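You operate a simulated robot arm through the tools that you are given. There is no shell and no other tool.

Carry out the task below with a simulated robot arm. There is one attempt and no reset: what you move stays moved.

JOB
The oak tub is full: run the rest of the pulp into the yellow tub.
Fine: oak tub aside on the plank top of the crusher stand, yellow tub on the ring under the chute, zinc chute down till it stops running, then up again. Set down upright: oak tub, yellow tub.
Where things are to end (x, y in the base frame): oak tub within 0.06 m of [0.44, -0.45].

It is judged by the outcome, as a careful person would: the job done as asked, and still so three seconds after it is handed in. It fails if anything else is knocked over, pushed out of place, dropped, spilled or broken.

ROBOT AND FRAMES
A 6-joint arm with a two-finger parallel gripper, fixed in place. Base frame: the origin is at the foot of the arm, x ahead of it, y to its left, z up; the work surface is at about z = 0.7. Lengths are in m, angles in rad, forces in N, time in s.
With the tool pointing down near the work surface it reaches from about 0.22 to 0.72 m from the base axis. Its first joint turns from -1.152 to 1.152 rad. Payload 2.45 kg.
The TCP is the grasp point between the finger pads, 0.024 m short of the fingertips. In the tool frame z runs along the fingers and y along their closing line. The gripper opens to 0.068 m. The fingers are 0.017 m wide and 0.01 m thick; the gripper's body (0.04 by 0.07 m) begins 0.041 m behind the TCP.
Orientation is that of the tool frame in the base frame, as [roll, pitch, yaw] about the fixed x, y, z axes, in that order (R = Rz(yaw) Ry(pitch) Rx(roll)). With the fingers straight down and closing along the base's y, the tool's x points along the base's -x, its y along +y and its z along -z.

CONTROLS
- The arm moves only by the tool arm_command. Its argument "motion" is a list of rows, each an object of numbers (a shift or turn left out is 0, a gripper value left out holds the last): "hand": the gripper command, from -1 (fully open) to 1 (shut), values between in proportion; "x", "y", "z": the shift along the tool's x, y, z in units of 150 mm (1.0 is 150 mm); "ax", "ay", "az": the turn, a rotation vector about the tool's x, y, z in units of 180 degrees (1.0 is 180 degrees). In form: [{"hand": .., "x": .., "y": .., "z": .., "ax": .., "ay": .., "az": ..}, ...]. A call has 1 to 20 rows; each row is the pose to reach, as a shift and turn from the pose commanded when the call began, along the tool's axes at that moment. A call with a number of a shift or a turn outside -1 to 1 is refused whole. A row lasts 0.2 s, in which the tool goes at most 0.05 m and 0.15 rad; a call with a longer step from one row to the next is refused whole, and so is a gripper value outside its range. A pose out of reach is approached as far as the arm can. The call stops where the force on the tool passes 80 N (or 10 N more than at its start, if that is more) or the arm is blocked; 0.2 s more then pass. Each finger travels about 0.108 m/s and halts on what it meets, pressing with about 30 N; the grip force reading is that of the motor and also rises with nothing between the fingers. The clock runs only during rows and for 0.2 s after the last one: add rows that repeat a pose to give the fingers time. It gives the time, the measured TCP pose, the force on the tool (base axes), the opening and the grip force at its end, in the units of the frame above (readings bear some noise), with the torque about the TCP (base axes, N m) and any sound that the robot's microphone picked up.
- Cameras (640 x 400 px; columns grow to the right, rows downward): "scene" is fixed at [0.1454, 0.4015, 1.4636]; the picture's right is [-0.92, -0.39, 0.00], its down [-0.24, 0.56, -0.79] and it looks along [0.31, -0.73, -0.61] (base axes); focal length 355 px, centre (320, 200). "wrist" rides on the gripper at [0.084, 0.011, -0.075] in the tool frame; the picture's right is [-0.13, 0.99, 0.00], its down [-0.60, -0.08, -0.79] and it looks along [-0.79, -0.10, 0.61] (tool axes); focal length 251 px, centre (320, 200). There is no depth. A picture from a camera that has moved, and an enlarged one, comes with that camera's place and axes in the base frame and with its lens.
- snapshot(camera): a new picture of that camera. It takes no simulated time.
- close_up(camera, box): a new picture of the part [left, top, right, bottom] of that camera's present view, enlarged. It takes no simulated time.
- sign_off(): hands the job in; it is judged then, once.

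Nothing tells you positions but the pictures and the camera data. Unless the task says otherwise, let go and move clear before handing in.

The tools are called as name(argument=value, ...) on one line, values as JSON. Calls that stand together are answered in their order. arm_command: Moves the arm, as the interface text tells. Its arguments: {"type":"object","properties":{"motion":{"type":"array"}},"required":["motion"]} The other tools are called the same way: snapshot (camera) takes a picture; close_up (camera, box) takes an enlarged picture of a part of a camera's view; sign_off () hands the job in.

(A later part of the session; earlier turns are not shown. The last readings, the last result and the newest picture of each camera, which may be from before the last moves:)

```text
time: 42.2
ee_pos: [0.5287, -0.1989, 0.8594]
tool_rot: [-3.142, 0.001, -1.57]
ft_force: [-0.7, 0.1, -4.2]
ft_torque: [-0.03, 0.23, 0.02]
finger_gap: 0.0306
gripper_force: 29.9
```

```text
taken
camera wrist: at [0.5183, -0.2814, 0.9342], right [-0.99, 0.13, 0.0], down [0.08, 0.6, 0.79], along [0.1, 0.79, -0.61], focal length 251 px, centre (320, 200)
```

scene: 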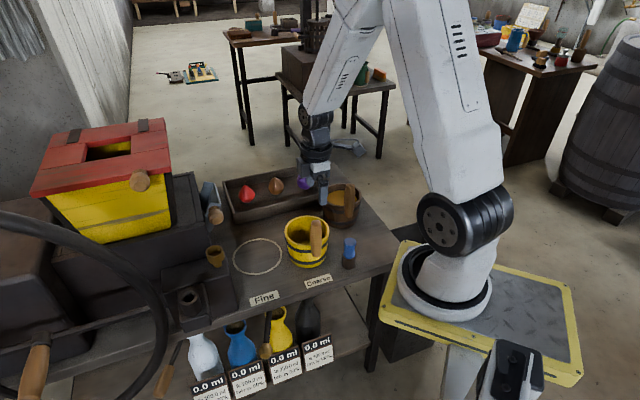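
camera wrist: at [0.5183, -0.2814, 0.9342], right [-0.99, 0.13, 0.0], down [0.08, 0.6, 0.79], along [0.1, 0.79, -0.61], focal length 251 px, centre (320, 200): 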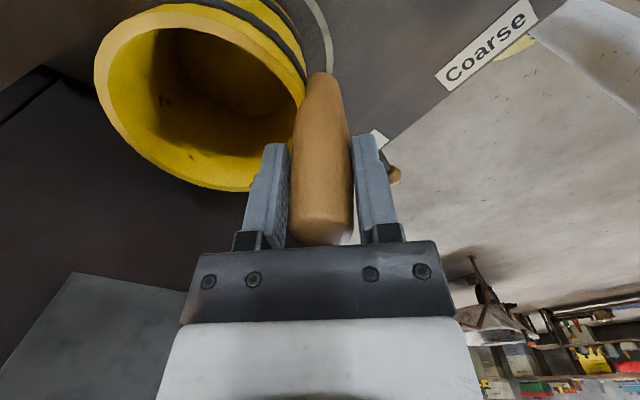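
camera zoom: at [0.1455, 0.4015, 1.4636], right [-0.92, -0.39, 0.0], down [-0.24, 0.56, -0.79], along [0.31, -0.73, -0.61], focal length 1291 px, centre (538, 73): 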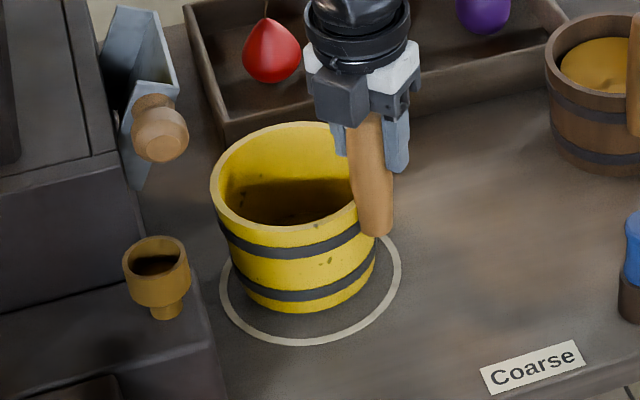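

The tub is about 8 mm above the surface and nearly centred in the ring. I'll zoom in for a finer check.

close_up(camera="scene", box=[225, 215, 305, 280])

```text
6.15 times, centred on (265, 248) of scene
camera zoom: at [0.1455, 0.4015, 1.4636], right [-0.92, -0.39, 0.0], down [-0.24, 0.56, -0.79], along [0.31, -0.73, -0.61], focal length 2185 px, centre (658, -92)
```

zoom: 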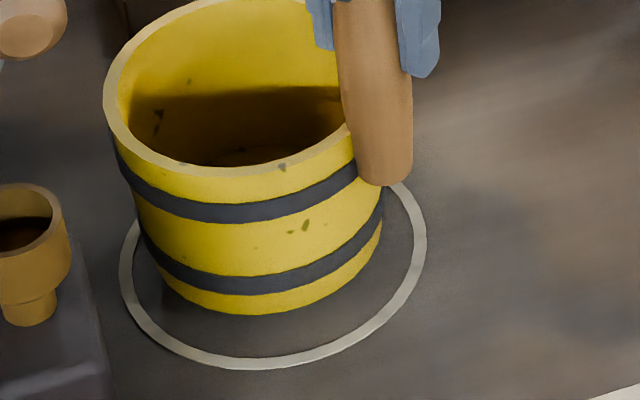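

The tub looks about 7 mm too far back, so I'll shift it toward the front by that much and lower it in small steps.

arm_command(motion=[{"hand": 1, "x": -0.02, "y": 0.015}, {"x": -0.043, "y": 0.033}, {"x": -0.043, "y": 0.033, "z": 0.015}, {"x": -0.043, "y": 0.033, "z": 0.03}, {"x": -0.043, "y": 0.033, "z": 0.04}, {"x": -0.043, "y": 0.033, "z": 0.04}])

close_up(camera="scene", box=[225, 215, 305, 280])

```text
time: 43.6
ee_pos: [0.5238, -0.1926, 0.8533]
tool_rot: [3.14, 0.001, -1.571]
ft_force: [0.6, -0.4, -2.8]
ft_torque: [-0.01, 0.2, 0.0]
finger_gap: 0.0307
gripper_force: 30.2
```

```text
6.15 times, centred on (265, 248) of scene
camera zoom: at [0.1455, 0.4015, 1.4636], right [-0.92, -0.39, 0.0], down [-0.24, 0.56, -0.79], along [0.31, -0.73, -0.61], focal length 2185 px, centre (658, -92)
```

zoom: 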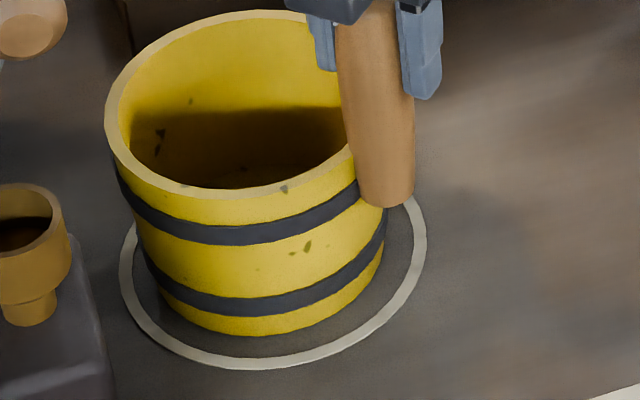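

Nearly concentric now. I'll make a final 3 mm nudge and continue down to contact.

arm_command(motion=[{"hand": 1, "x": -0.013, "y": 0.02}, {"x": -0.013, "y": 0.02, "z": 0.007}, {"x": -0.013, "y": 0.02, "z": 0.014}, {"x": -0.013, "y": 0.02, "z": 0.014}])

arm_command(motion=[{"hand": 1, "z": 0.004}, {"z": 0.008}, {"z": 0.008}])

```text
time: 44.6
ee_pos: [0.5196, -0.1906, 0.8521]
tool_rot: [-3.141, 0.0, -1.571]
ft_force: [0.0, 0.4, -4.3]
ft_torque: [0.0, 0.2, 0.02]
finger_gap: 0.0304
gripper_force: 30.2
```

```text
time: 45.4
ee_pos: [0.5206, -0.1908, 0.8513]
tool_rot: [3.14, 0.0, -1.571]
ft_force: [-2.3, 2.2, 5.5]
ft_torque: [0.19, 0.26, 0.03]
finger_gap: 0.0303
gripper_force: 29.6
```

Contact is made with light pressure, so I'll open the fingers and look.

arm_command(motion=[{"hand": 0.6}, {"hand": 0.1}, {"hand": -0.5}, {"hand": -1}, {"hand": -1}, {"hand": -1}])

close_up(camera="scene", box=[190, 170, 320, 280])

snapshot(camera="wrist")

```text
time: 46.8
ee_pos: [0.5204, -0.191, 0.8508]
tool_rot: [-3.141, -0.001, -1.571]
ft_force: [1.0, 1.1, 0.6]
ft_torque: [-0.03, -0.01, 0.01]
finger_gap: 0.068
gripper_force: 0.1
```

```text
3.64 times, centred on (255, 225) of scene
camera zoom: at [0.1454, 0.4015, 1.4636], right [-0.92, -0.39, 0.0], down [-0.24, 0.56, -0.79], along [0.31, -0.73, -0.61], focal length 1291 px, centre (556, 109)
```

zoom: 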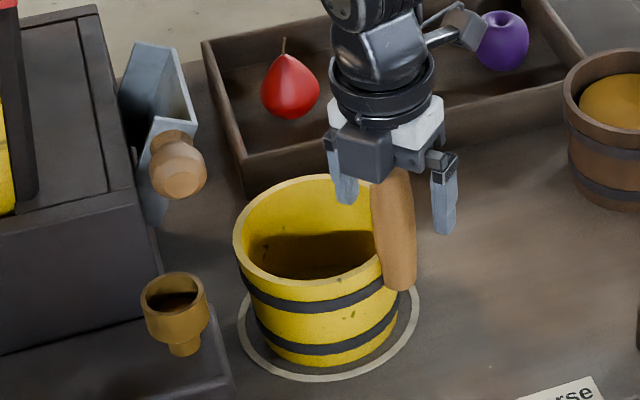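

```text
taken
camera wrist: at [0.51, -0.2737, 0.9261], right [-0.99, 0.13, 0.0], down [0.08, 0.6, 0.79], along [0.1, 0.79, -0.61], focal length 251 px, centre (320, 200)
```

wrist: 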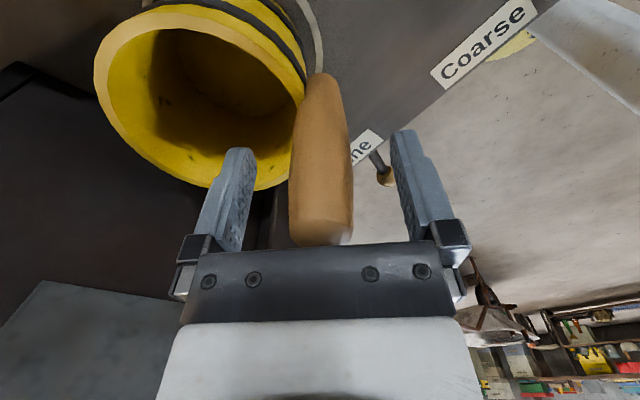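

The yellow tub stands free on the ring. I'll lift straight up, then turn the tool so the camera views the knob and chute from the front.

arm_command(motion=[{"hand": -1, "z": -0.1}, {"z": -0.25}, {"z": -0.45}, {"z": -0.65}, {"z": -0.85}, {"z": -1.0}, {"z": -1.0}])

arm_command(motion=[{"hand": -1, "x": -0.03, "z": -0.02, "az": 0.04}, {"x": -0.06, "z": -0.04, "az": 0.08}, {"x": -0.09, "z": -0.06, "az": 0.12}, {"x": -0.12, "z": -0.08, "az": 0.165}, {"x": -0.15, "z": -0.1, "az": 0.21}, {"x": -0.18, "z": -0.12, "az": 0.255}, {"x": -0.22, "z": -0.14, "az": 0.3}, {"x": -0.26, "z": -0.16, "az": 0.345}, {"x": -0.3, "z": -0.18, "az": 0.39}, {"x": -0.34, "z": -0.2, "az": 0.435}, {"x": -0.38, "z": -0.2, "az": 0.48}, {"x": -0.42, "z": -0.2, "az": 0.525}, {"x": -0.45, "z": -0.2, "az": 0.57}, {"x": -0.48, "z": -0.2, "az": 0.615}, {"x": -0.5, "z": -0.2, "az": 0.66}, {"x": -0.52, "z": -0.2, "az": 0.7}, {"x": -0.52, "z": -0.2, "az": 0.73}, {"x": -0.52, "z": -0.2, "az": 0.75}, {"x": -0.52, "z": -0.2, "az": 0.75}])

snapshot(camera="wrist")

snapshot(camera="scene")

```text
time: 48.4
ee_pos: [0.5183, -0.1893, 1.0029]
tool_rot: [3.141, 0.0, -1.57]
ft_force: [0.3, -0.5, -0.1]
ft_torque: [0.0, 0.0, -0.01]
finger_gap: 0.0681
gripper_force: 0.0
```

```text
time: 52.4
ee_pos: [0.5206, -0.1119, 1.0302]
tool_rot: [3.141, 0.0, 2.356]
ft_force: [0.1, 0.6, 0.8]
ft_torque: [0.0, 0.02, -0.02]
finger_gap: 0.0678
gripper_force: 0.1
```

```text
taken
camera wrist: at [0.4696, -0.0434, 1.1054], right [0.79, 0.61, 0.0], down [0.37, -0.48, 0.79], along [0.48, -0.63, -0.61], focal length 251 px, centre (320, 200)
```

wrist: 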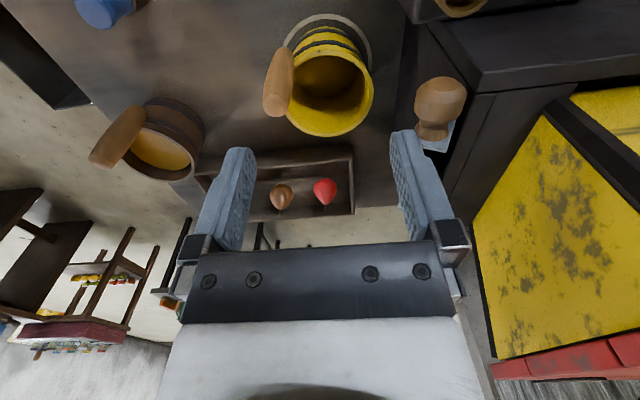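

```text
taken
```

scene: 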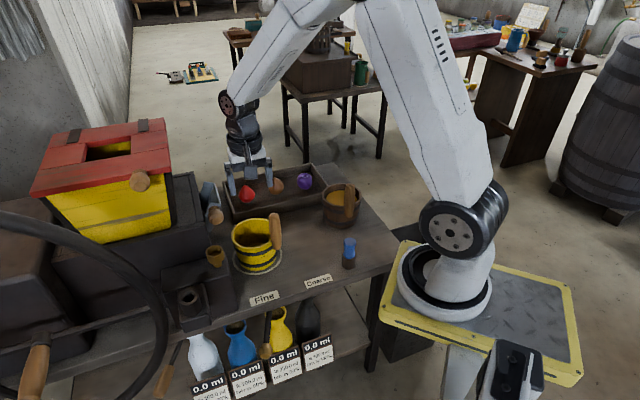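

The camera now looks at the chute knob from the front. I'll enlarge that area to measure the knob, crusher body and hopper lid.

close_up(camera="wrist", box=[380, 0, 640, 180])

close_up(camera="scene", box=[170, 165, 270, 230])

close_up(camera="wrist", box=[240, 0, 400, 150])

```text
2.22 times, centred on (510, 90) of wrist
camera zoom: at [0.4696, -0.0434, 1.1054], right [0.79, 0.61, 0.0], down [0.37, -0.48, 0.79], along [0.48, -0.63, -0.61], focal length 559 px, centre (-102, 444)
```

zoom: 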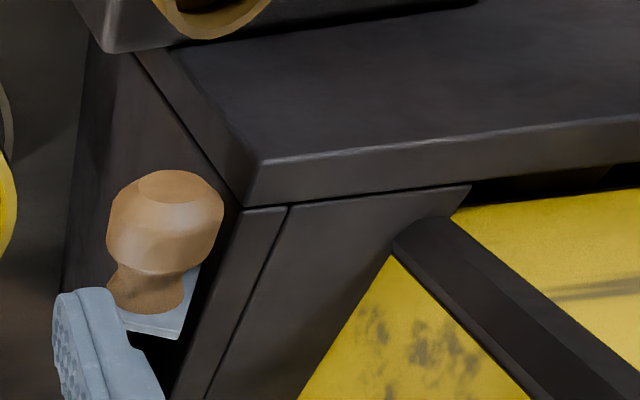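

```text
6.15 times, centred on (220, 198) of scene
camera zoom: at [0.1454, 0.4015, 1.4636], right [-0.92, -0.39, 0.0], down [-0.24, 0.56, -0.79], along [0.31, -0.73, -0.61], focal length 2185 px, centre (935, 215)
```

zoom: 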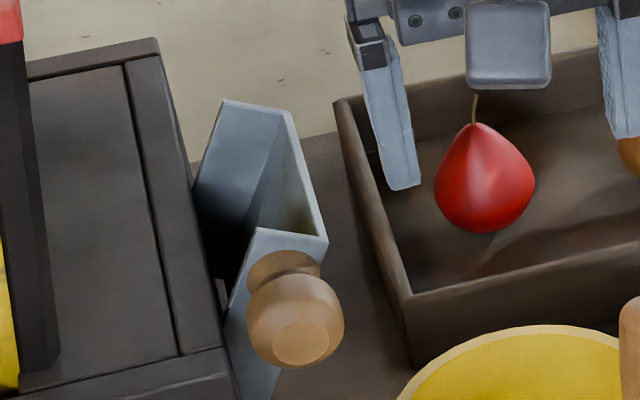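

```text
2.67 times, centred on (320, 75) of wrist
camera zoom: at [0.4696, -0.0434, 1.1054], right [0.79, 0.61, 0.0], down [0.37, -0.48, 0.79], along [0.48, -0.63, -0.61], focal length 670 px, centre (320, 533)
```

zoom: 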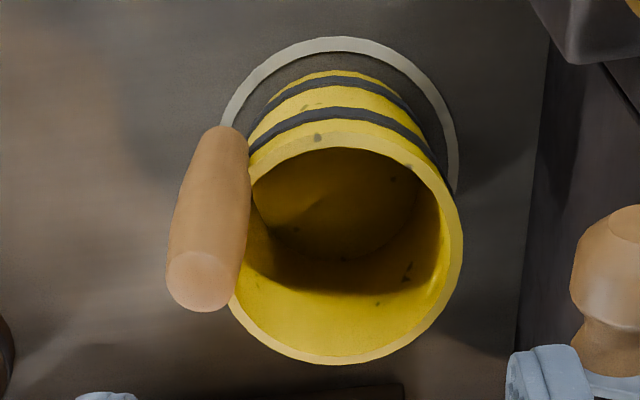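

The knob is a ball about 35 mm across near u = 0.372, z = 0.947, and the crusher box top is at z = 0.93 just beside it. I'll tilt the tool 45° so the fingers take the knob from above and outside without touching the box. First comes a pre-grasp pose 8 cm out.

arm_command(motion=[{"hand": -1, "x": -0.02, "y": 0.02, "ax": -0.03}, {"x": -0.04, "y": 0.05, "z": 0.02, "ax": -0.065}, {"x": -0.06, "y": 0.08, "z": 0.05, "ax": -0.1}, {"x": -0.08, "y": 0.11, "z": 0.08, "ax": -0.135}, {"x": -0.1, "y": 0.13, "z": 0.11, "ax": -0.17}, {"x": -0.12, "y": 0.15, "z": 0.14, "ax": -0.205}, {"x": -0.139, "y": 0.173, "z": 0.175, "ax": -0.235}, {"x": -0.139, "y": 0.173, "z": 0.175, "ax": -0.25}, {"x": -0.139, "y": 0.173, "z": 0.175, "ax": -0.25}])

snapshot(camera="wrist")

snapshot(camera="scene")

```text
time: 54.4
ee_pos: [0.5522, -0.1091, 1.0056]
tool_rot: [2.353, -0.001, 2.356]
ft_force: [-0.5, 0.2, 0.3]
ft_torque: [0.0, 0.03, 0.01]
finger_gap: 0.0682
gripper_force: 0.1
```

```text
taken
camera wrist: at [0.4621, -0.0804, 1.0663], right [0.59, 0.4, 0.7], down [-0.01, -0.86, 0.5], along [0.81, -0.3, -0.5], focal length 251 px, centre (320, 200)
```

wrist: 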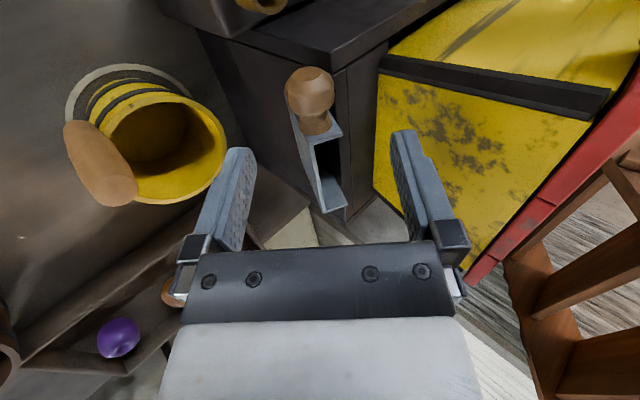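

```text
taken
```

scene: 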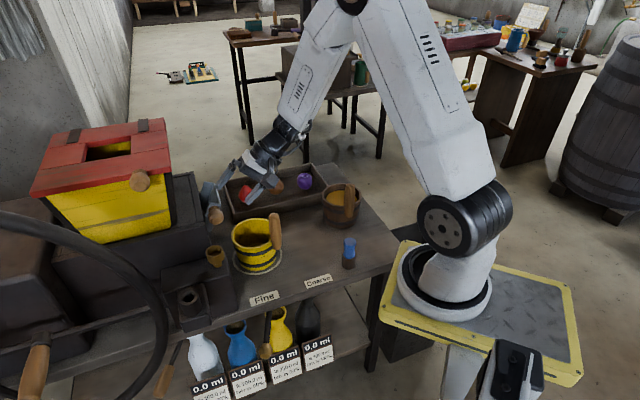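

The knob is centred between the fingers with about a 5 mm offset along the closing line. I'll advance 8 cm along the tool axis with that correction.

arm_command(motion=[{"hand": -1, "y": -0.033, "z": 0.08}, {"y": -0.033, "z": 0.18}, {"y": -0.033, "z": 0.28}, {"y": -0.033, "z": 0.36}, {"y": -0.033, "z": 0.42}, {"y": -0.033, "z": 0.42}])

snapshot(camera="wrist")

close_up(camera="scene", box=[170, 150, 290, 230])

```text
time: 55.8
ee_pos: [0.5819, -0.0785, 0.957]
tool_rot: [2.356, 0.002, 2.356]
ft_force: [-0.7, 0.0, 0.2]
ft_torque: [0.03, 0.02, -0.05]
finger_gap: 0.0679
gripper_force: 0.0
```

```text
taken
camera wrist: at [0.4916, -0.0516, 1.0183], right [0.59, 0.4, 0.7], down [-0.01, -0.86, 0.51], along [0.81, -0.3, -0.5], focal length 251 px, centre (320, 200)
```

wrist: 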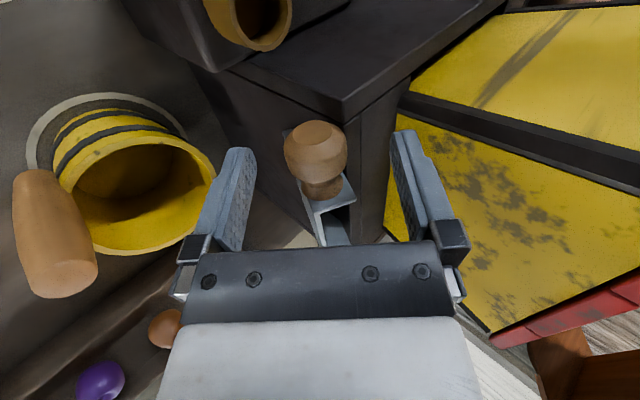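

```text
5.00 times, centred on (230, 190) of scene
camera zoom: at [0.1454, 0.4015, 1.4636], right [-0.92, -0.39, 0.0], down [-0.24, 0.56, -0.79], along [0.31, -0.73, -0.61], focal length 1775 px, centre (770, 250)
```

zoom: 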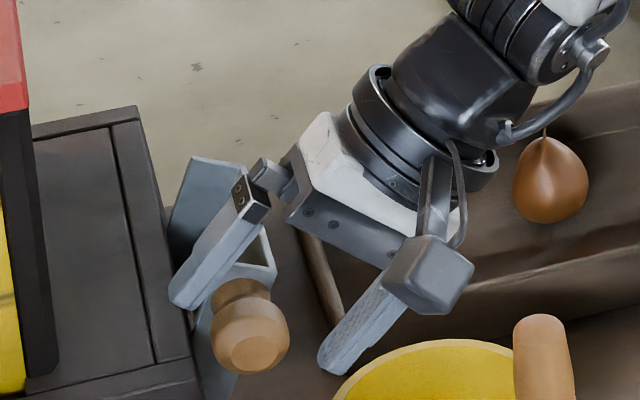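

Alignment is good, so I'll advance the last 2 cm and close on the knob.

arm_command(motion=[{"hand": -1, "z": 0.05}, {"z": 0.1}, {"z": 0.135}, {"z": 0.135}])

snapshot(camera="wrist")

close_up(camera="scene", box=[170, 150, 290, 230])

```text
time: 56.8
ee_pos: [0.5924, -0.0681, 0.9429]
tool_rot: [2.357, 0.0, 2.356]
ft_force: [0.8, -0.5, -0.7]
ft_torque: [-0.01, 0.0, -0.05]
finger_gap: 0.068
gripper_force: 0.0
```

```text
taken
camera wrist: at [0.5017, -0.0405, 1.0037], right [0.59, 0.4, 0.7], down [-0.01, -0.86, 0.51], along [0.81, -0.3, -0.5], focal length 251 px, centre (320, 200)
```

wrist: 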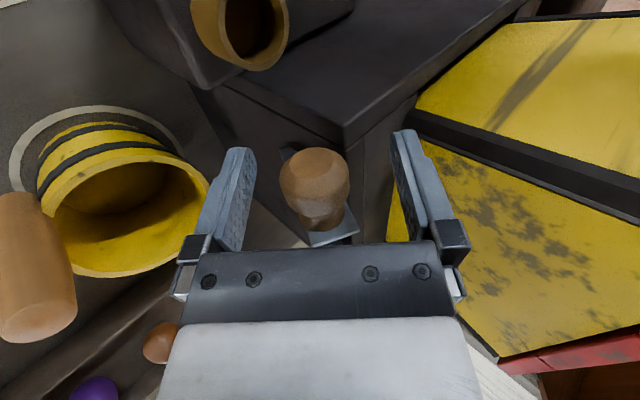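

```text
5.00 times, centred on (230, 190) of scene
camera zoom: at [0.1454, 0.4015, 1.4636], right [-0.92, -0.39, 0.0], down [-0.24, 0.56, -0.79], along [0.31, -0.73, -0.61], focal length 1775 px, centre (770, 250)
```

zoom: 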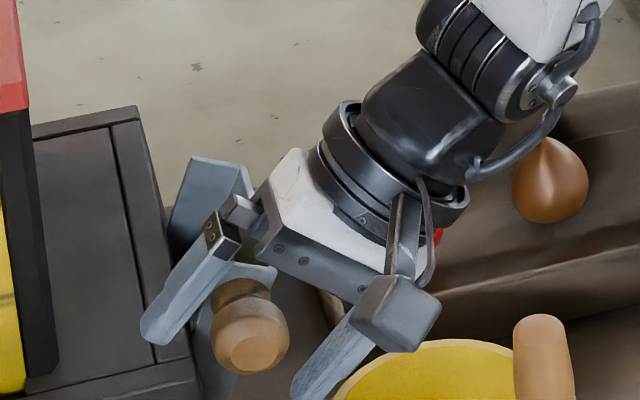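

The knob sits between the pads. Closing on it now.

arm_command(motion=[{"hand": 0.2}, {"hand": 1}, {"hand": 1}, {"hand": 1}, {"hand": 1}])

snapshot(camera="wrist")

close_up(camera="scene", box=[170, 150, 290, 230])

```text
time: 58.0
ee_pos: [0.5918, -0.0703, 0.9415]
tool_rot: [2.362, -0.001, 2.354]
ft_force: [-12.7, -19.5, -25.9]
ft_torque: [-0.21, 0.53, 0.36]
finger_gap: 0.0329
gripper_force: 45.1
```

```text
taken
camera wrist: at [0.5007, -0.0414, 1.0019], right [0.59, 0.41, 0.7], down [-0.01, -0.86, 0.51], along [0.81, -0.31, -0.51], focal length 251 px, centre (320, 200)
```

wrist: 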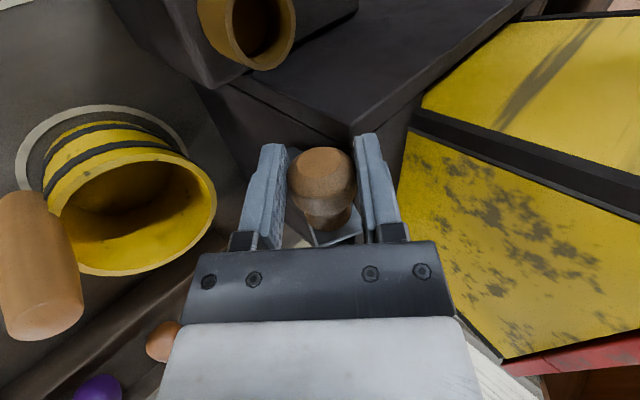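

```text
5.00 times, centred on (230, 190) of scene
camera zoom: at [0.1456, 0.4009, 1.4638], right [-0.92, -0.39, 0.0], down [-0.24, 0.56, -0.79], along [0.31, -0.73, -0.61], focal length 1775 px, centre (770, 250)
```

zoom: 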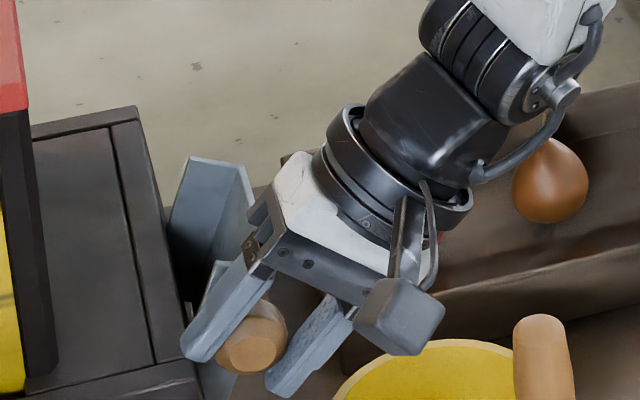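

I have the knob in hand. The reaction force shows the chute resting against its upper stop. I'll begin easing it down along its arc, a small step first.

arm_command(motion=[{"hand": 1, "y": -0.018, "z": -0.007}, {"y": -0.037, "z": -0.0147}, {"y": -0.037, "z": -0.0147}])

```text
time: 58.8
ee_pos: [0.589, -0.072, 0.942]
tool_rot: [2.357, -0.002, 2.359]
ft_force: [13.9, 7.8, -28.5]
ft_torque: [0.38, 0.15, -0.19]
finger_gap: 0.0333
gripper_force: 45.2
```

The force points toward the hinge, so my path was slightly outside the arc. I'll correct inward and continue.

arm_command(motion=[{"hand": 1, "y": -0.01, "z": 0.012}, {"y": -0.03, "z": 0.016}, {"y": -0.05, "z": 0.018}, {"y": -0.05, "z": 0.018}])

snapshot(camera="wrist")

```text
time: 59.8
ee_pos: [0.5852, -0.0751, 0.9367]
tool_rot: [2.349, 0.004, 2.359]
ft_force: [-29.3, 2.3, 44.4]
ft_torque: [0.29, -0.26, -0.26]
finger_gap: 0.033
gripper_force: 44.9
```

```text
taken
camera wrist: at [0.4951, -0.0478, 0.9966], right [0.58, 0.4, 0.71], down [-0.01, -0.86, 0.5], along [0.81, -0.3, -0.5], focal length 251 px, centre (320, 200)
```

wrist: 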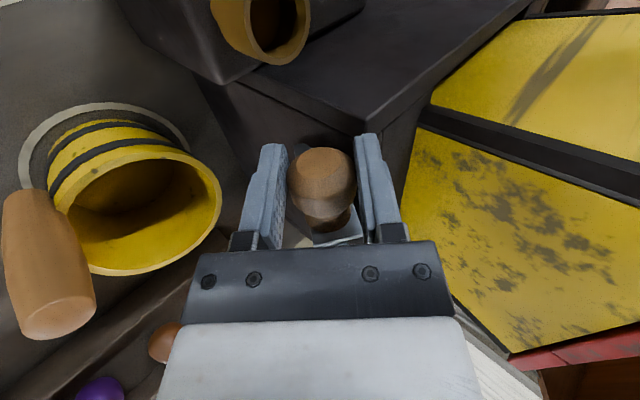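

The radial direction and hinge (about u = 0.39, z = 0.87, radius about 7 cm) are now clear from the forces. I'll back out the excess pressure and loosen the grip slightly, so the fingers cage the knob and let it roll as the chute turns.

arm_command(motion=[{"hand": 1, "y": 0.004, "z": -0.01}, {"hand": 1, "y": 0.0075, "z": -0.02}, {"hand": 0.0, "y": 0.0075, "z": -0.02}, {"hand": -0.1, "y": 0.0075, "z": -0.02}, {"hand": -0.1, "y": 0.0075, "z": -0.02}])

snapshot(camera="wrist")

close_up(camera="scene", box=[170, 150, 290, 230])

```text
time: 61.0
ee_pos: [0.5847, -0.0764, 0.9358]
tool_rot: [2.355, 0.0, 2.356]
ft_force: [-0.2, 0.4, -0.7]
ft_torque: [0.02, -0.04, 0.01]
finger_gap: 0.0379
gripper_force: 0.3
```

```text
taken
camera wrist: at [0.4945, -0.0477, 0.9965], right [0.59, 0.4, 0.7], down [-0.01, -0.86, 0.51], along [0.81, -0.3, -0.5], focal length 251 px, centre (320, 200)
```

wrist: 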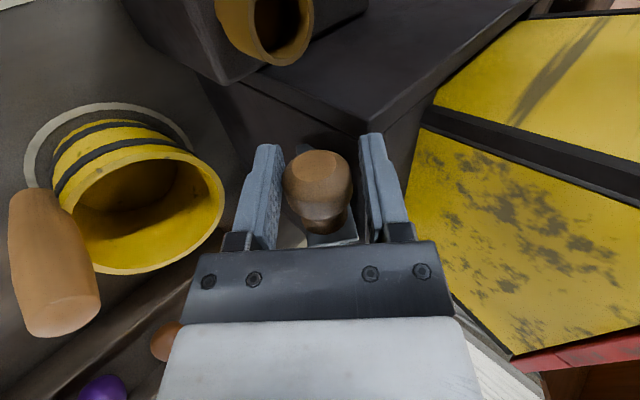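

```text
5.00 times, centred on (230, 190) of scene
camera zoom: at [0.1454, 0.4015, 1.4636], right [-0.92, -0.39, 0.0], down [-0.24, 0.56, -0.79], along [0.31, -0.73, -0.61], focal length 1775 px, centre (770, 250)
```

zoom: 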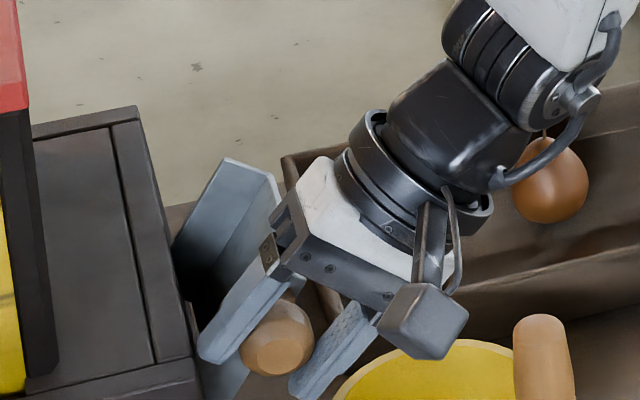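

The chute stays where it's left, with zero force, and the knob is caged. Now I'll follow the arc down to about 50° and check.

arm_command(motion=[{"hand": -0.1, "y": -0.03, "z": -0.009}, {"y": -0.06, "z": -0.0165}, {"y": -0.09, "z": -0.022}, {"y": -0.1178, "z": -0.0255}, {"y": -0.1178, "z": -0.0255}])

snapshot(camera="wrist")

close_up(camera="scene", box=[170, 150, 290, 230])

```text
time: 62.2
ee_pos: [0.5748, -0.0862, 0.9271]
tool_rot: [2.357, 0.0, 2.356]
ft_force: [0.7, -0.6, 0.8]
ft_torque: [-0.02, -0.01, 0.02]
finger_gap: 0.038
gripper_force: 0.6
```

```text
taken
camera wrist: at [0.4838, -0.0584, 0.9871], right [0.59, 0.4, 0.7], down [-0.01, -0.86, 0.51], along [0.81, -0.3, -0.5], focal length 251 px, centre (320, 200)
```

wrist: 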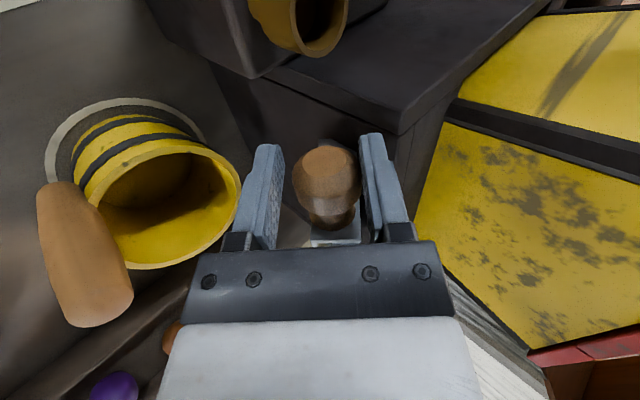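

```text
5.00 times, centred on (230, 190) of scene
camera zoom: at [0.1454, 0.4015, 1.4636], right [-0.92, -0.39, 0.0], down [-0.24, 0.56, -0.79], along [0.31, -0.73, -0.61], focal length 1775 px, centre (770, 250)
```

zoom: 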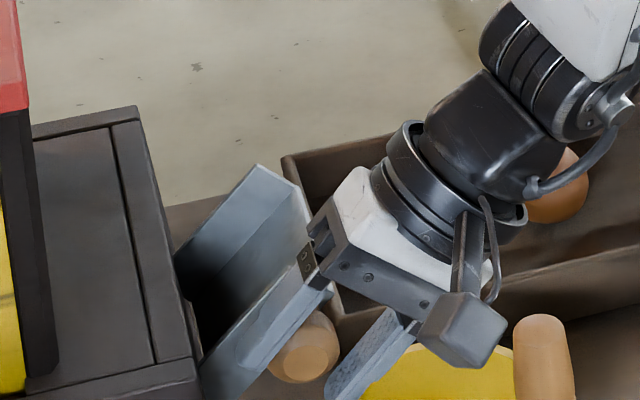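

It's moving smoothly with the finger behind the knob. I'll continue down to about 20°.

arm_command(motion=[{"hand": -0.1, "y": -0.034, "z": 0.0}, {"y": -0.067, "z": 0.0}, {"y": -0.097, "z": 0.002}, {"y": -0.1254, "z": 0.0057}, {"y": -0.157, "z": 0.013}, {"y": -0.1867, "z": 0.0207}, {"y": -0.217, "z": 0.032}, {"y": -0.245, "z": 0.0434}, {"y": -0.245, "z": 0.0434}])

snapshot(camera="wrist")

close_up(camera="scene", box=[170, 160, 310, 260])

```text
time: 64.2
ee_pos: [0.5582, -0.1012, 0.8961]
tool_rot: [2.357, 0.0, 2.356]
ft_force: [0.0, 0.9, -0.2]
ft_torque: [0.0, -0.03, -0.01]
finger_gap: 0.0375
gripper_force: 0.8
```

```text
taken
camera wrist: at [0.4681, -0.0736, 0.9565], right [0.59, 0.4, 0.7], down [-0.01, -0.86, 0.51], along [0.81, -0.3, -0.5], focal length 251 px, centre (320, 200)
```

wrist: 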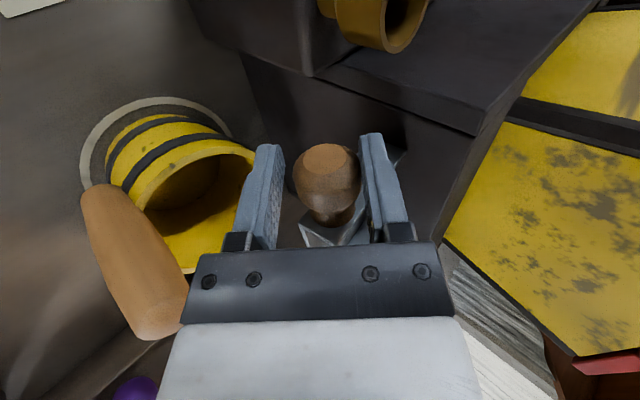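

```text
4.00 times, centred on (240, 210) of scene
camera zoom: at [0.1454, 0.4015, 1.4636], right [-0.92, -0.39, 0.0], down [-0.24, 0.56, -0.79], along [0.31, -0.73, -0.61], focal length 1420 px, centre (640, 160)
```

zoom: 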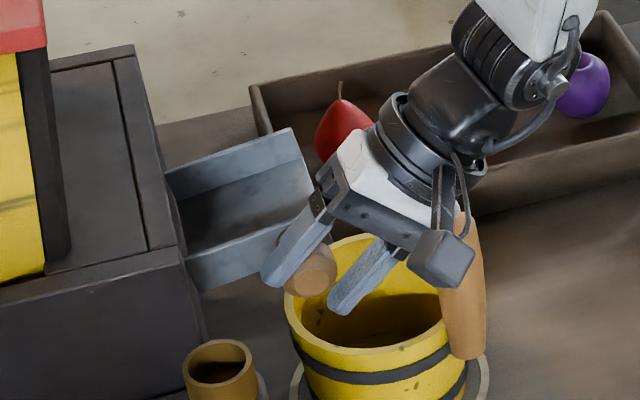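

The chute is now near horizontal over the tub and nothing is running yet. I'll continue the arc downward in small steps, easing the tilt a little.

arm_command(motion=[{"hand": -0.1, "y": -0.03, "z": 0.016, "ax": 0.005}, {"y": -0.058, "z": 0.0325, "ax": 0.01}, {"y": -0.082, "z": 0.05, "ax": 0.015}, {"y": -0.105, "z": 0.0674, "ax": 0.02}, {"y": -0.105, "z": 0.0674, "ax": 0.02}])

close_up(camera="scene", box=[170, 160, 310, 260])

snapshot(camera="wrist")

```text
time: 65.4
ee_pos: [0.5559, -0.1049, 0.8784]
tool_rot: [2.419, -0.002, 2.358]
ft_force: [0.2, 0.1, 0.9]
ft_torque: [0.0, 0.03, -0.01]
finger_gap: 0.0377
gripper_force: 0.1
```

```text
4.00 times, centred on (240, 210) of scene
camera zoom: at [0.1454, 0.4015, 1.4636], right [-0.92, -0.39, 0.0], down [-0.24, 0.56, -0.79], along [0.31, -0.73, -0.61], focal length 1420 px, centre (640, 160)
```

zoom: 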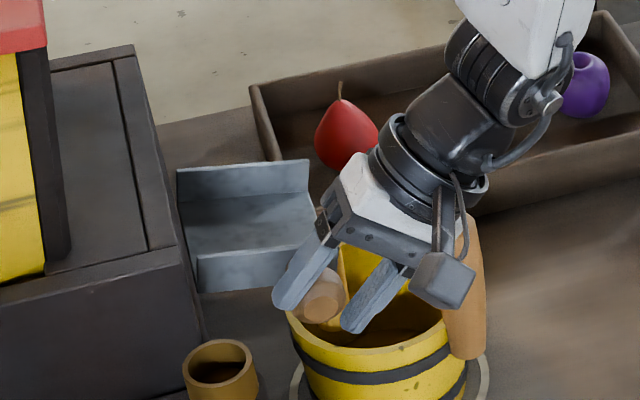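

```text
taken
camera wrist: at [0.4687, -0.0738, 0.9406], right [0.62, 0.43, 0.66], down [0.01, -0.84, 0.54], along [0.79, -0.33, -0.52], focal length 251 px, centre (320, 200)
```

wrist: 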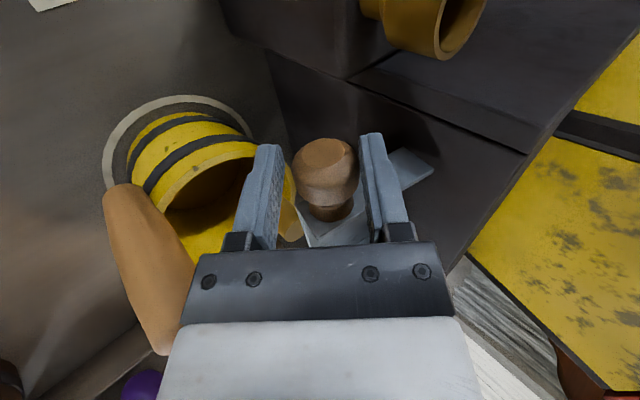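

A lighter stripe has appeared below the chute tip, which may be the stream starting. I'll look closer.

close_up(camera="scene", box=[205, 190, 295, 250])

close_up(camera="wrist", box=[100, 100, 440, 280])

```text
6.67 times, centred on (250, 220) of scene
camera zoom: at [0.1454, 0.4015, 1.4636], right [-0.92, -0.39, 0.0], down [-0.24, 0.56, -0.79], along [0.31, -0.73, -0.61], focal length 2367 px, centre (787, 67)
```

zoom: 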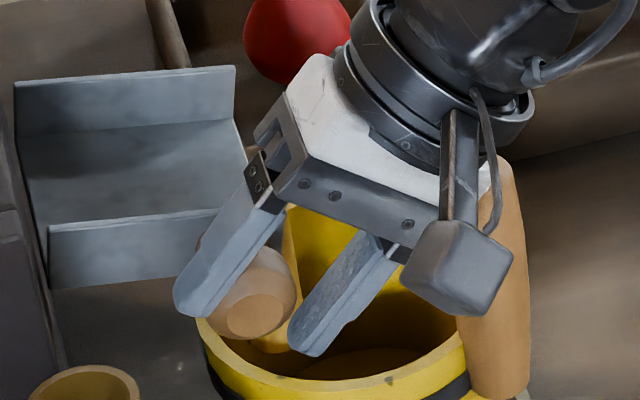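

```text
1.88 times, centred on (270, 190) of wrist
camera zoom: at [0.4687, -0.0738, 0.9406], right [0.62, 0.43, 0.66], down [0.01, -0.84, 0.54], along [0.79, -0.33, -0.52], focal length 473 px, centre (414, 219)
```

zoom: 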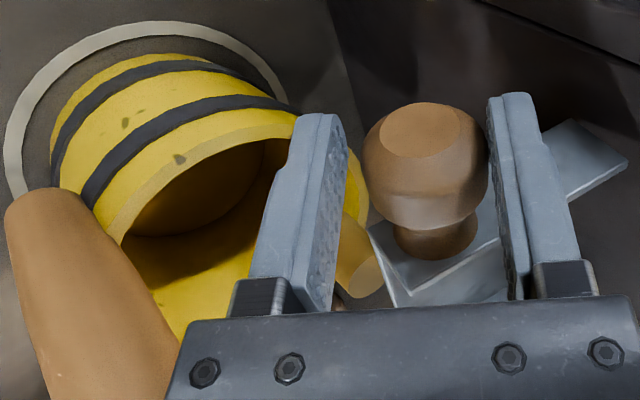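

Pulp is running from the chute tip into the yellow tub. I'll ease the chute a little further to find its lower stop, watching the force and where the stream lands.

arm_command(motion=[{"hand": -0.1, "y": -0.02, "z": 0.024, "ax": 0.004}, {"y": -0.0455, "z": 0.0496, "ax": 0.008}, {"y": -0.0455, "z": 0.0496, "ax": 0.008}])

close_up(camera="scene", box=[190, 180, 310, 260])

snapshot(camera="wrist")

```text
time: 66.2
ee_pos: [0.5564, -0.1042, 0.8681]
tool_rot: [2.445, 0.0, 2.357]
ft_force: [-0.1, -0.9, 0.6]
ft_torque: [0.0, 0.0, 0.02]
finger_gap: 0.0377
gripper_force: 0.2
```

```text
5.00 times, centred on (250, 220) of scene
camera zoom: at [0.1454, 0.4015, 1.4636], right [-0.92, -0.39, 0.0], down [-0.24, 0.56, -0.79], along [0.31, -0.73, -0.61], focal length 1775 px, centre (670, 100)
```

zoom: 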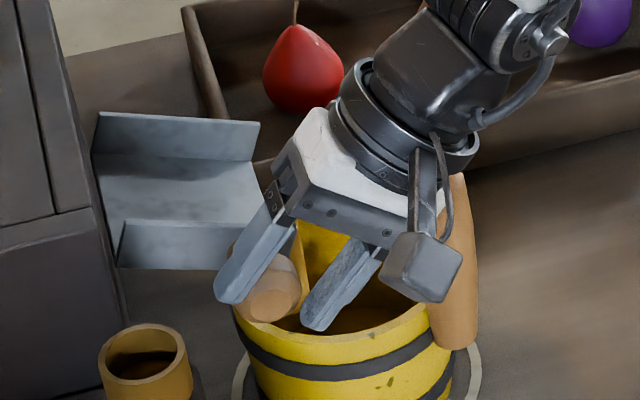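

```text
taken
camera wrist: at [0.4696, -0.0728, 0.9316], right [0.63, 0.45, 0.64], down [0.02, -0.83, 0.56], along [0.78, -0.34, -0.53], focal length 251 px, centre (320, 200)
```

wrist: 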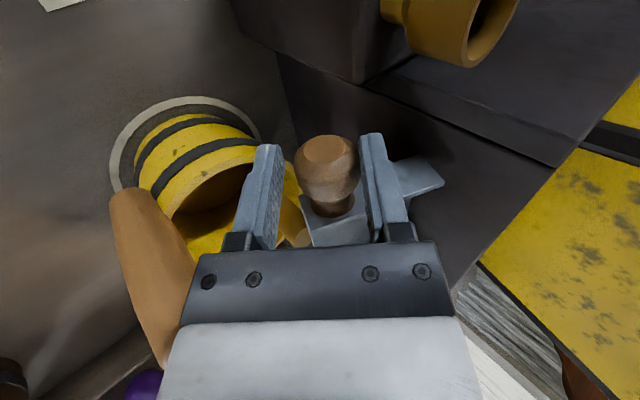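

arm_command(motion=[{"hand": -0.1, "y": -0.016, "z": 0.024, "ax": 0.006}, {"y": -0.032, "z": 0.049, "ax": 0.012}, {"y": -0.032, "z": 0.049, "ax": 0.012}])

close_up(camera="scene", box=[190, 180, 310, 260])

snapshot(camera="wrist")

```text
time: 67.0
ee_pos: [0.5573, -0.1044, 0.8603]
tool_rot: [2.48, 0.001, 2.356]
ft_force: [4.0, 3.4, 10.3]
ft_torque: [0.21, -0.17, -0.03]
finger_gap: 0.045
gripper_force: 5.1
```

```text
5.00 times, centred on (250, 220) of scene
camera zoom: at [0.1453, 0.4016, 1.4636], right [-0.92, -0.39, 0.0], down [-0.24, 0.56, -0.79], along [0.31, -0.73, -0.61], focal length 1775 px, centre (670, 100)
```

zoom: 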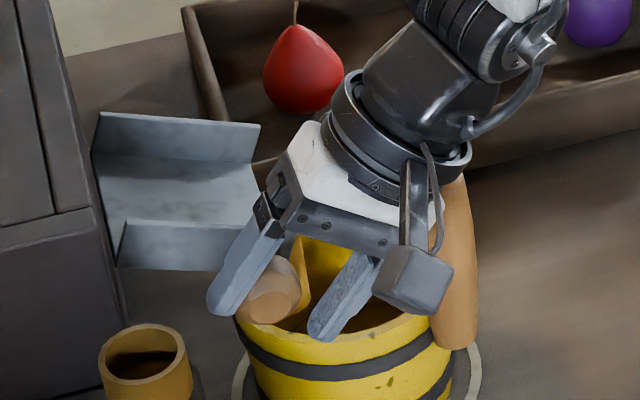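

```text
taken
camera wrist: at [0.4724, -0.0702, 0.9252], right [0.64, 0.46, 0.61], down [0.04, -0.81, 0.58], along [0.76, -0.35, -0.54], focal length 251 px, centre (320, 200)
```

wrist: 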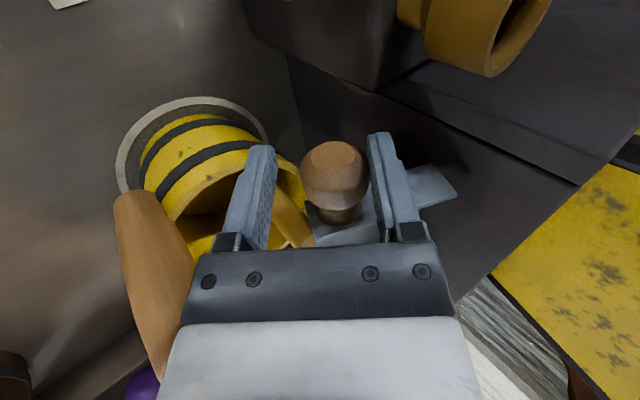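

The chute has reached its lower stop: it no longer moves and the force is about 10 N. I'll back off to release the pressure and wait while the pulp runs.

arm_command(motion=[{"hand": -0.1, "y": 0.016, "z": -0.022}, {"y": 0.03, "z": -0.042}, {"y": 0.03, "z": -0.042}, {"y": 0.03, "z": -0.042}, {"y": 0.03, "z": -0.042}, {"y": 0.03, "z": -0.042}, {"y": 0.03, "z": -0.042}, {"y": 0.03, "z": -0.042}])

snapshot(camera="wrist")

close_up(camera="scene", box=[205, 190, 295, 250])

```text
time: 68.8
ee_pos: [0.5574, -0.1042, 0.8658]
tool_rot: [2.481, -0.001, 2.357]
ft_force: [1.7, 2.7, 1.2]
ft_torque: [0.0, -0.03, 0.03]
finger_gap: 0.0393
gripper_force: 1.2
```

```text
taken
camera wrist: at [0.4719, -0.0706, 0.9316], right [0.65, 0.46, 0.61], down [0.04, -0.81, 0.58], along [0.76, -0.35, -0.54], focal length 251 px, centre (320, 200)
```

wrist: 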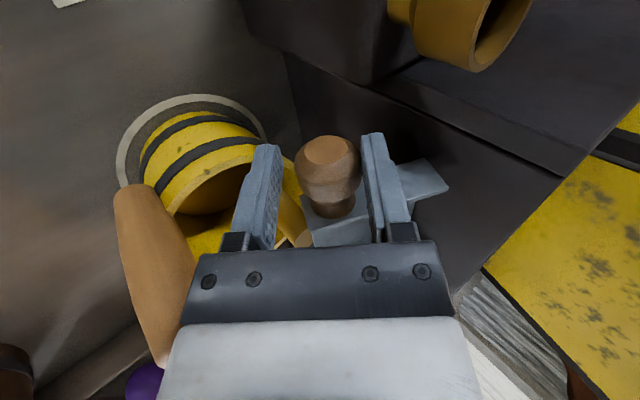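

```text
6.67 times, centred on (250, 220) of scene
camera zoom: at [0.1454, 0.4016, 1.4636], right [-0.92, -0.39, 0.0], down [-0.24, 0.56, -0.79], along [0.31, -0.73, -0.61], focal length 2367 px, centre (787, 67)
```

zoom: 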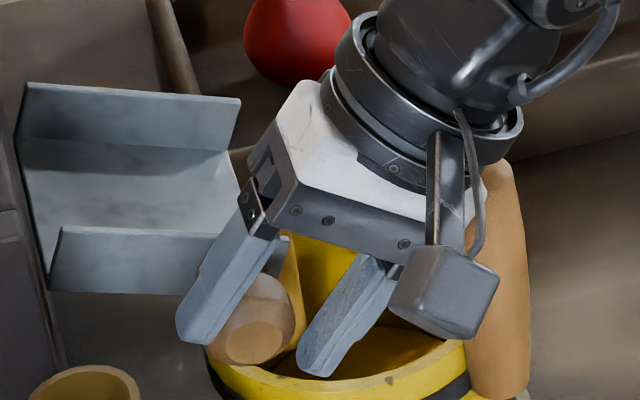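

The stream is still running into the tub and the pulp level is rising. I'll wait here and keep checking.

arm_command(motion=[{"hand": -0.1}, {}, {}, {}, {}, {}, {}, {}, {}, {}, {}, {}, {}, {}, {}])

close_up(camera="scene", box=[205, 190, 295, 250])

close_up(camera="wrist", box=[100, 80, 440, 280])

```text
time: 72.0
ee_pos: [0.5569, -0.105, 0.8657]
tool_rot: [2.481, -0.002, 2.356]
ft_force: [2.5, 0.6, 0.3]
ft_torque: [0.02, -0.01, 0.03]
finger_gap: 0.0391
gripper_force: 1.3
```

```text
6.67 times, centred on (250, 220) of scene
camera zoom: at [0.1454, 0.4016, 1.4636], right [-0.92, -0.39, 0.0], down [-0.24, 0.56, -0.79], along [0.31, -0.73, -0.61], focal length 2367 px, centre (787, 67)
```

zoom: 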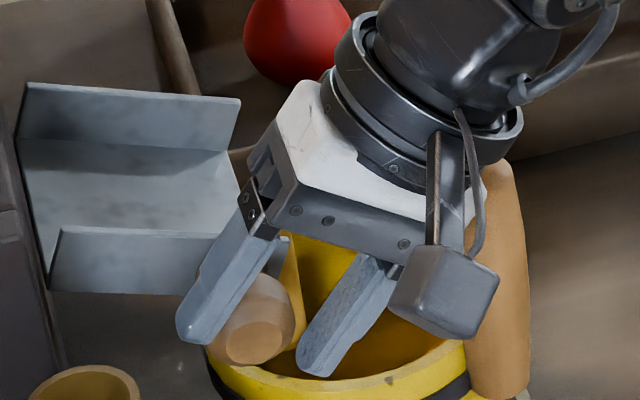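

```text
1.88 times, centred on (270, 180) of wrist
camera zoom: at [0.472, -0.0706, 0.9316], right [0.65, 0.46, 0.61], down [0.04, -0.81, 0.58], along [0.76, -0.35, -0.54], focal length 473 px, centre (414, 238)
```

zoom: 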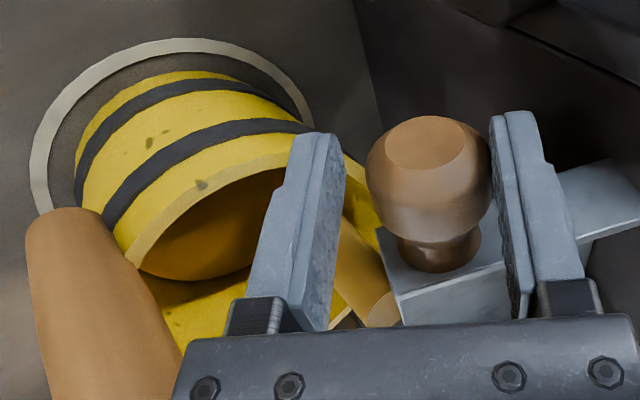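

arm_command(motion=[{"hand": -0.1}, {}, {}, {}, {}, {}, {}, {}, {}, {}, {}, {}, {}, {}, {}, {}, {}, {}, {}, {}])

close_up(camera="scene", box=[205, 190, 295, 250])

close_up(camera="wrist", box=[100, 80, 440, 280])

```text
time: 76.2
ee_pos: [0.5569, -0.1042, 0.8653]
tool_rot: [2.483, -0.001, 2.355]
ft_force: [1.2, 1.8, 1.9]
ft_torque: [0.04, -0.06, 0.0]
finger_gap: 0.0389
gripper_force: 0.9
```

```text
6.67 times, centred on (250, 220) of scene
camera zoom: at [0.1454, 0.4016, 1.4636], right [-0.92, -0.39, 0.0], down [-0.24, 0.56, -0.79], along [0.31, -0.73, -0.61], focal length 2367 px, centre (787, 67)
```

zoom: 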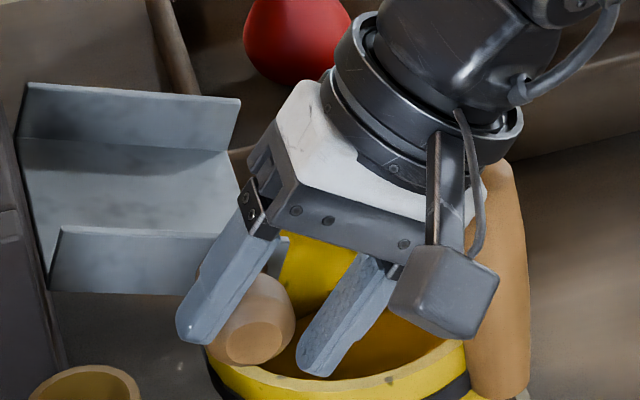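

```text
1.88 times, centred on (270, 180) of wrist
camera zoom: at [0.472, -0.0706, 0.9316], right [0.65, 0.46, 0.61], down [0.04, -0.81, 0.58], along [0.76, -0.35, -0.54], focal length 473 px, centre (414, 238)
```

zoom: 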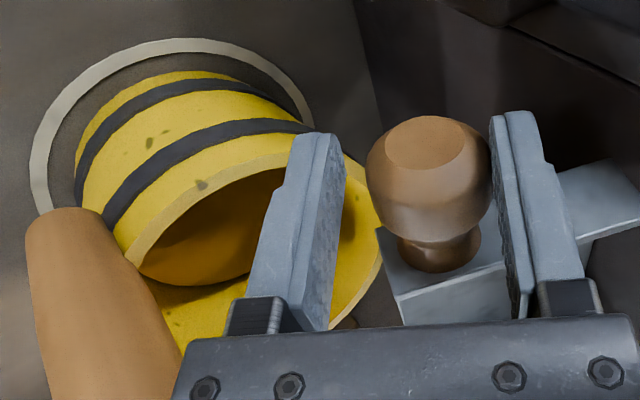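

The stream has vanished from both views. I'll wait a few more seconds to be sure it has really stopped.

arm_command(motion=[{"hand": -0.1}, {}, {}, {}, {}, {}, {}, {}, {}, {}, {}, {}, {}, {}, {}])

close_up(camera="scene", box=[205, 190, 295, 250])

close_up(camera="wrist", box=[100, 80, 440, 280])

```text
time: 79.4
ee_pos: [0.5566, -0.1048, 0.8665]
tool_rot: [2.483, 0.001, 2.355]
ft_force: [1.2, 0.9, 0.4]
ft_torque: [0.01, -0.02, 0.0]
finger_gap: 0.0391
gripper_force: 1.5
```

```text
6.67 times, centred on (250, 220) of scene
camera zoom: at [0.1454, 0.4016, 1.4636], right [-0.92, -0.39, 0.0], down [-0.24, 0.56, -0.79], along [0.31, -0.73, -0.61], focal length 2367 px, centre (787, 67)
```

zoom: 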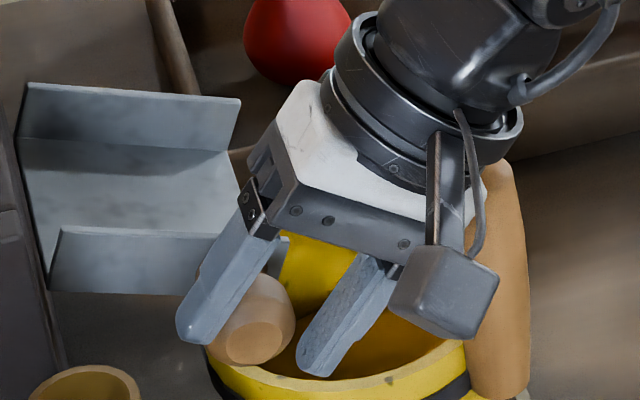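

```text
1.88 times, centred on (270, 180) of wrist
camera zoom: at [0.4719, -0.0706, 0.9316], right [0.65, 0.46, 0.61], down [0.04, -0.81, 0.58], along [0.76, -0.35, -0.54], focal length 473 px, centre (414, 238)
```

zoom: 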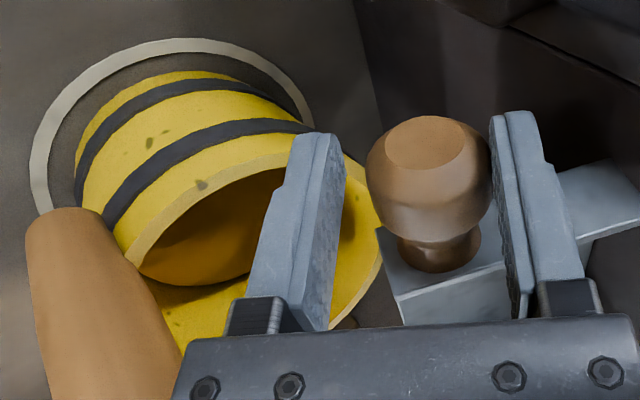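

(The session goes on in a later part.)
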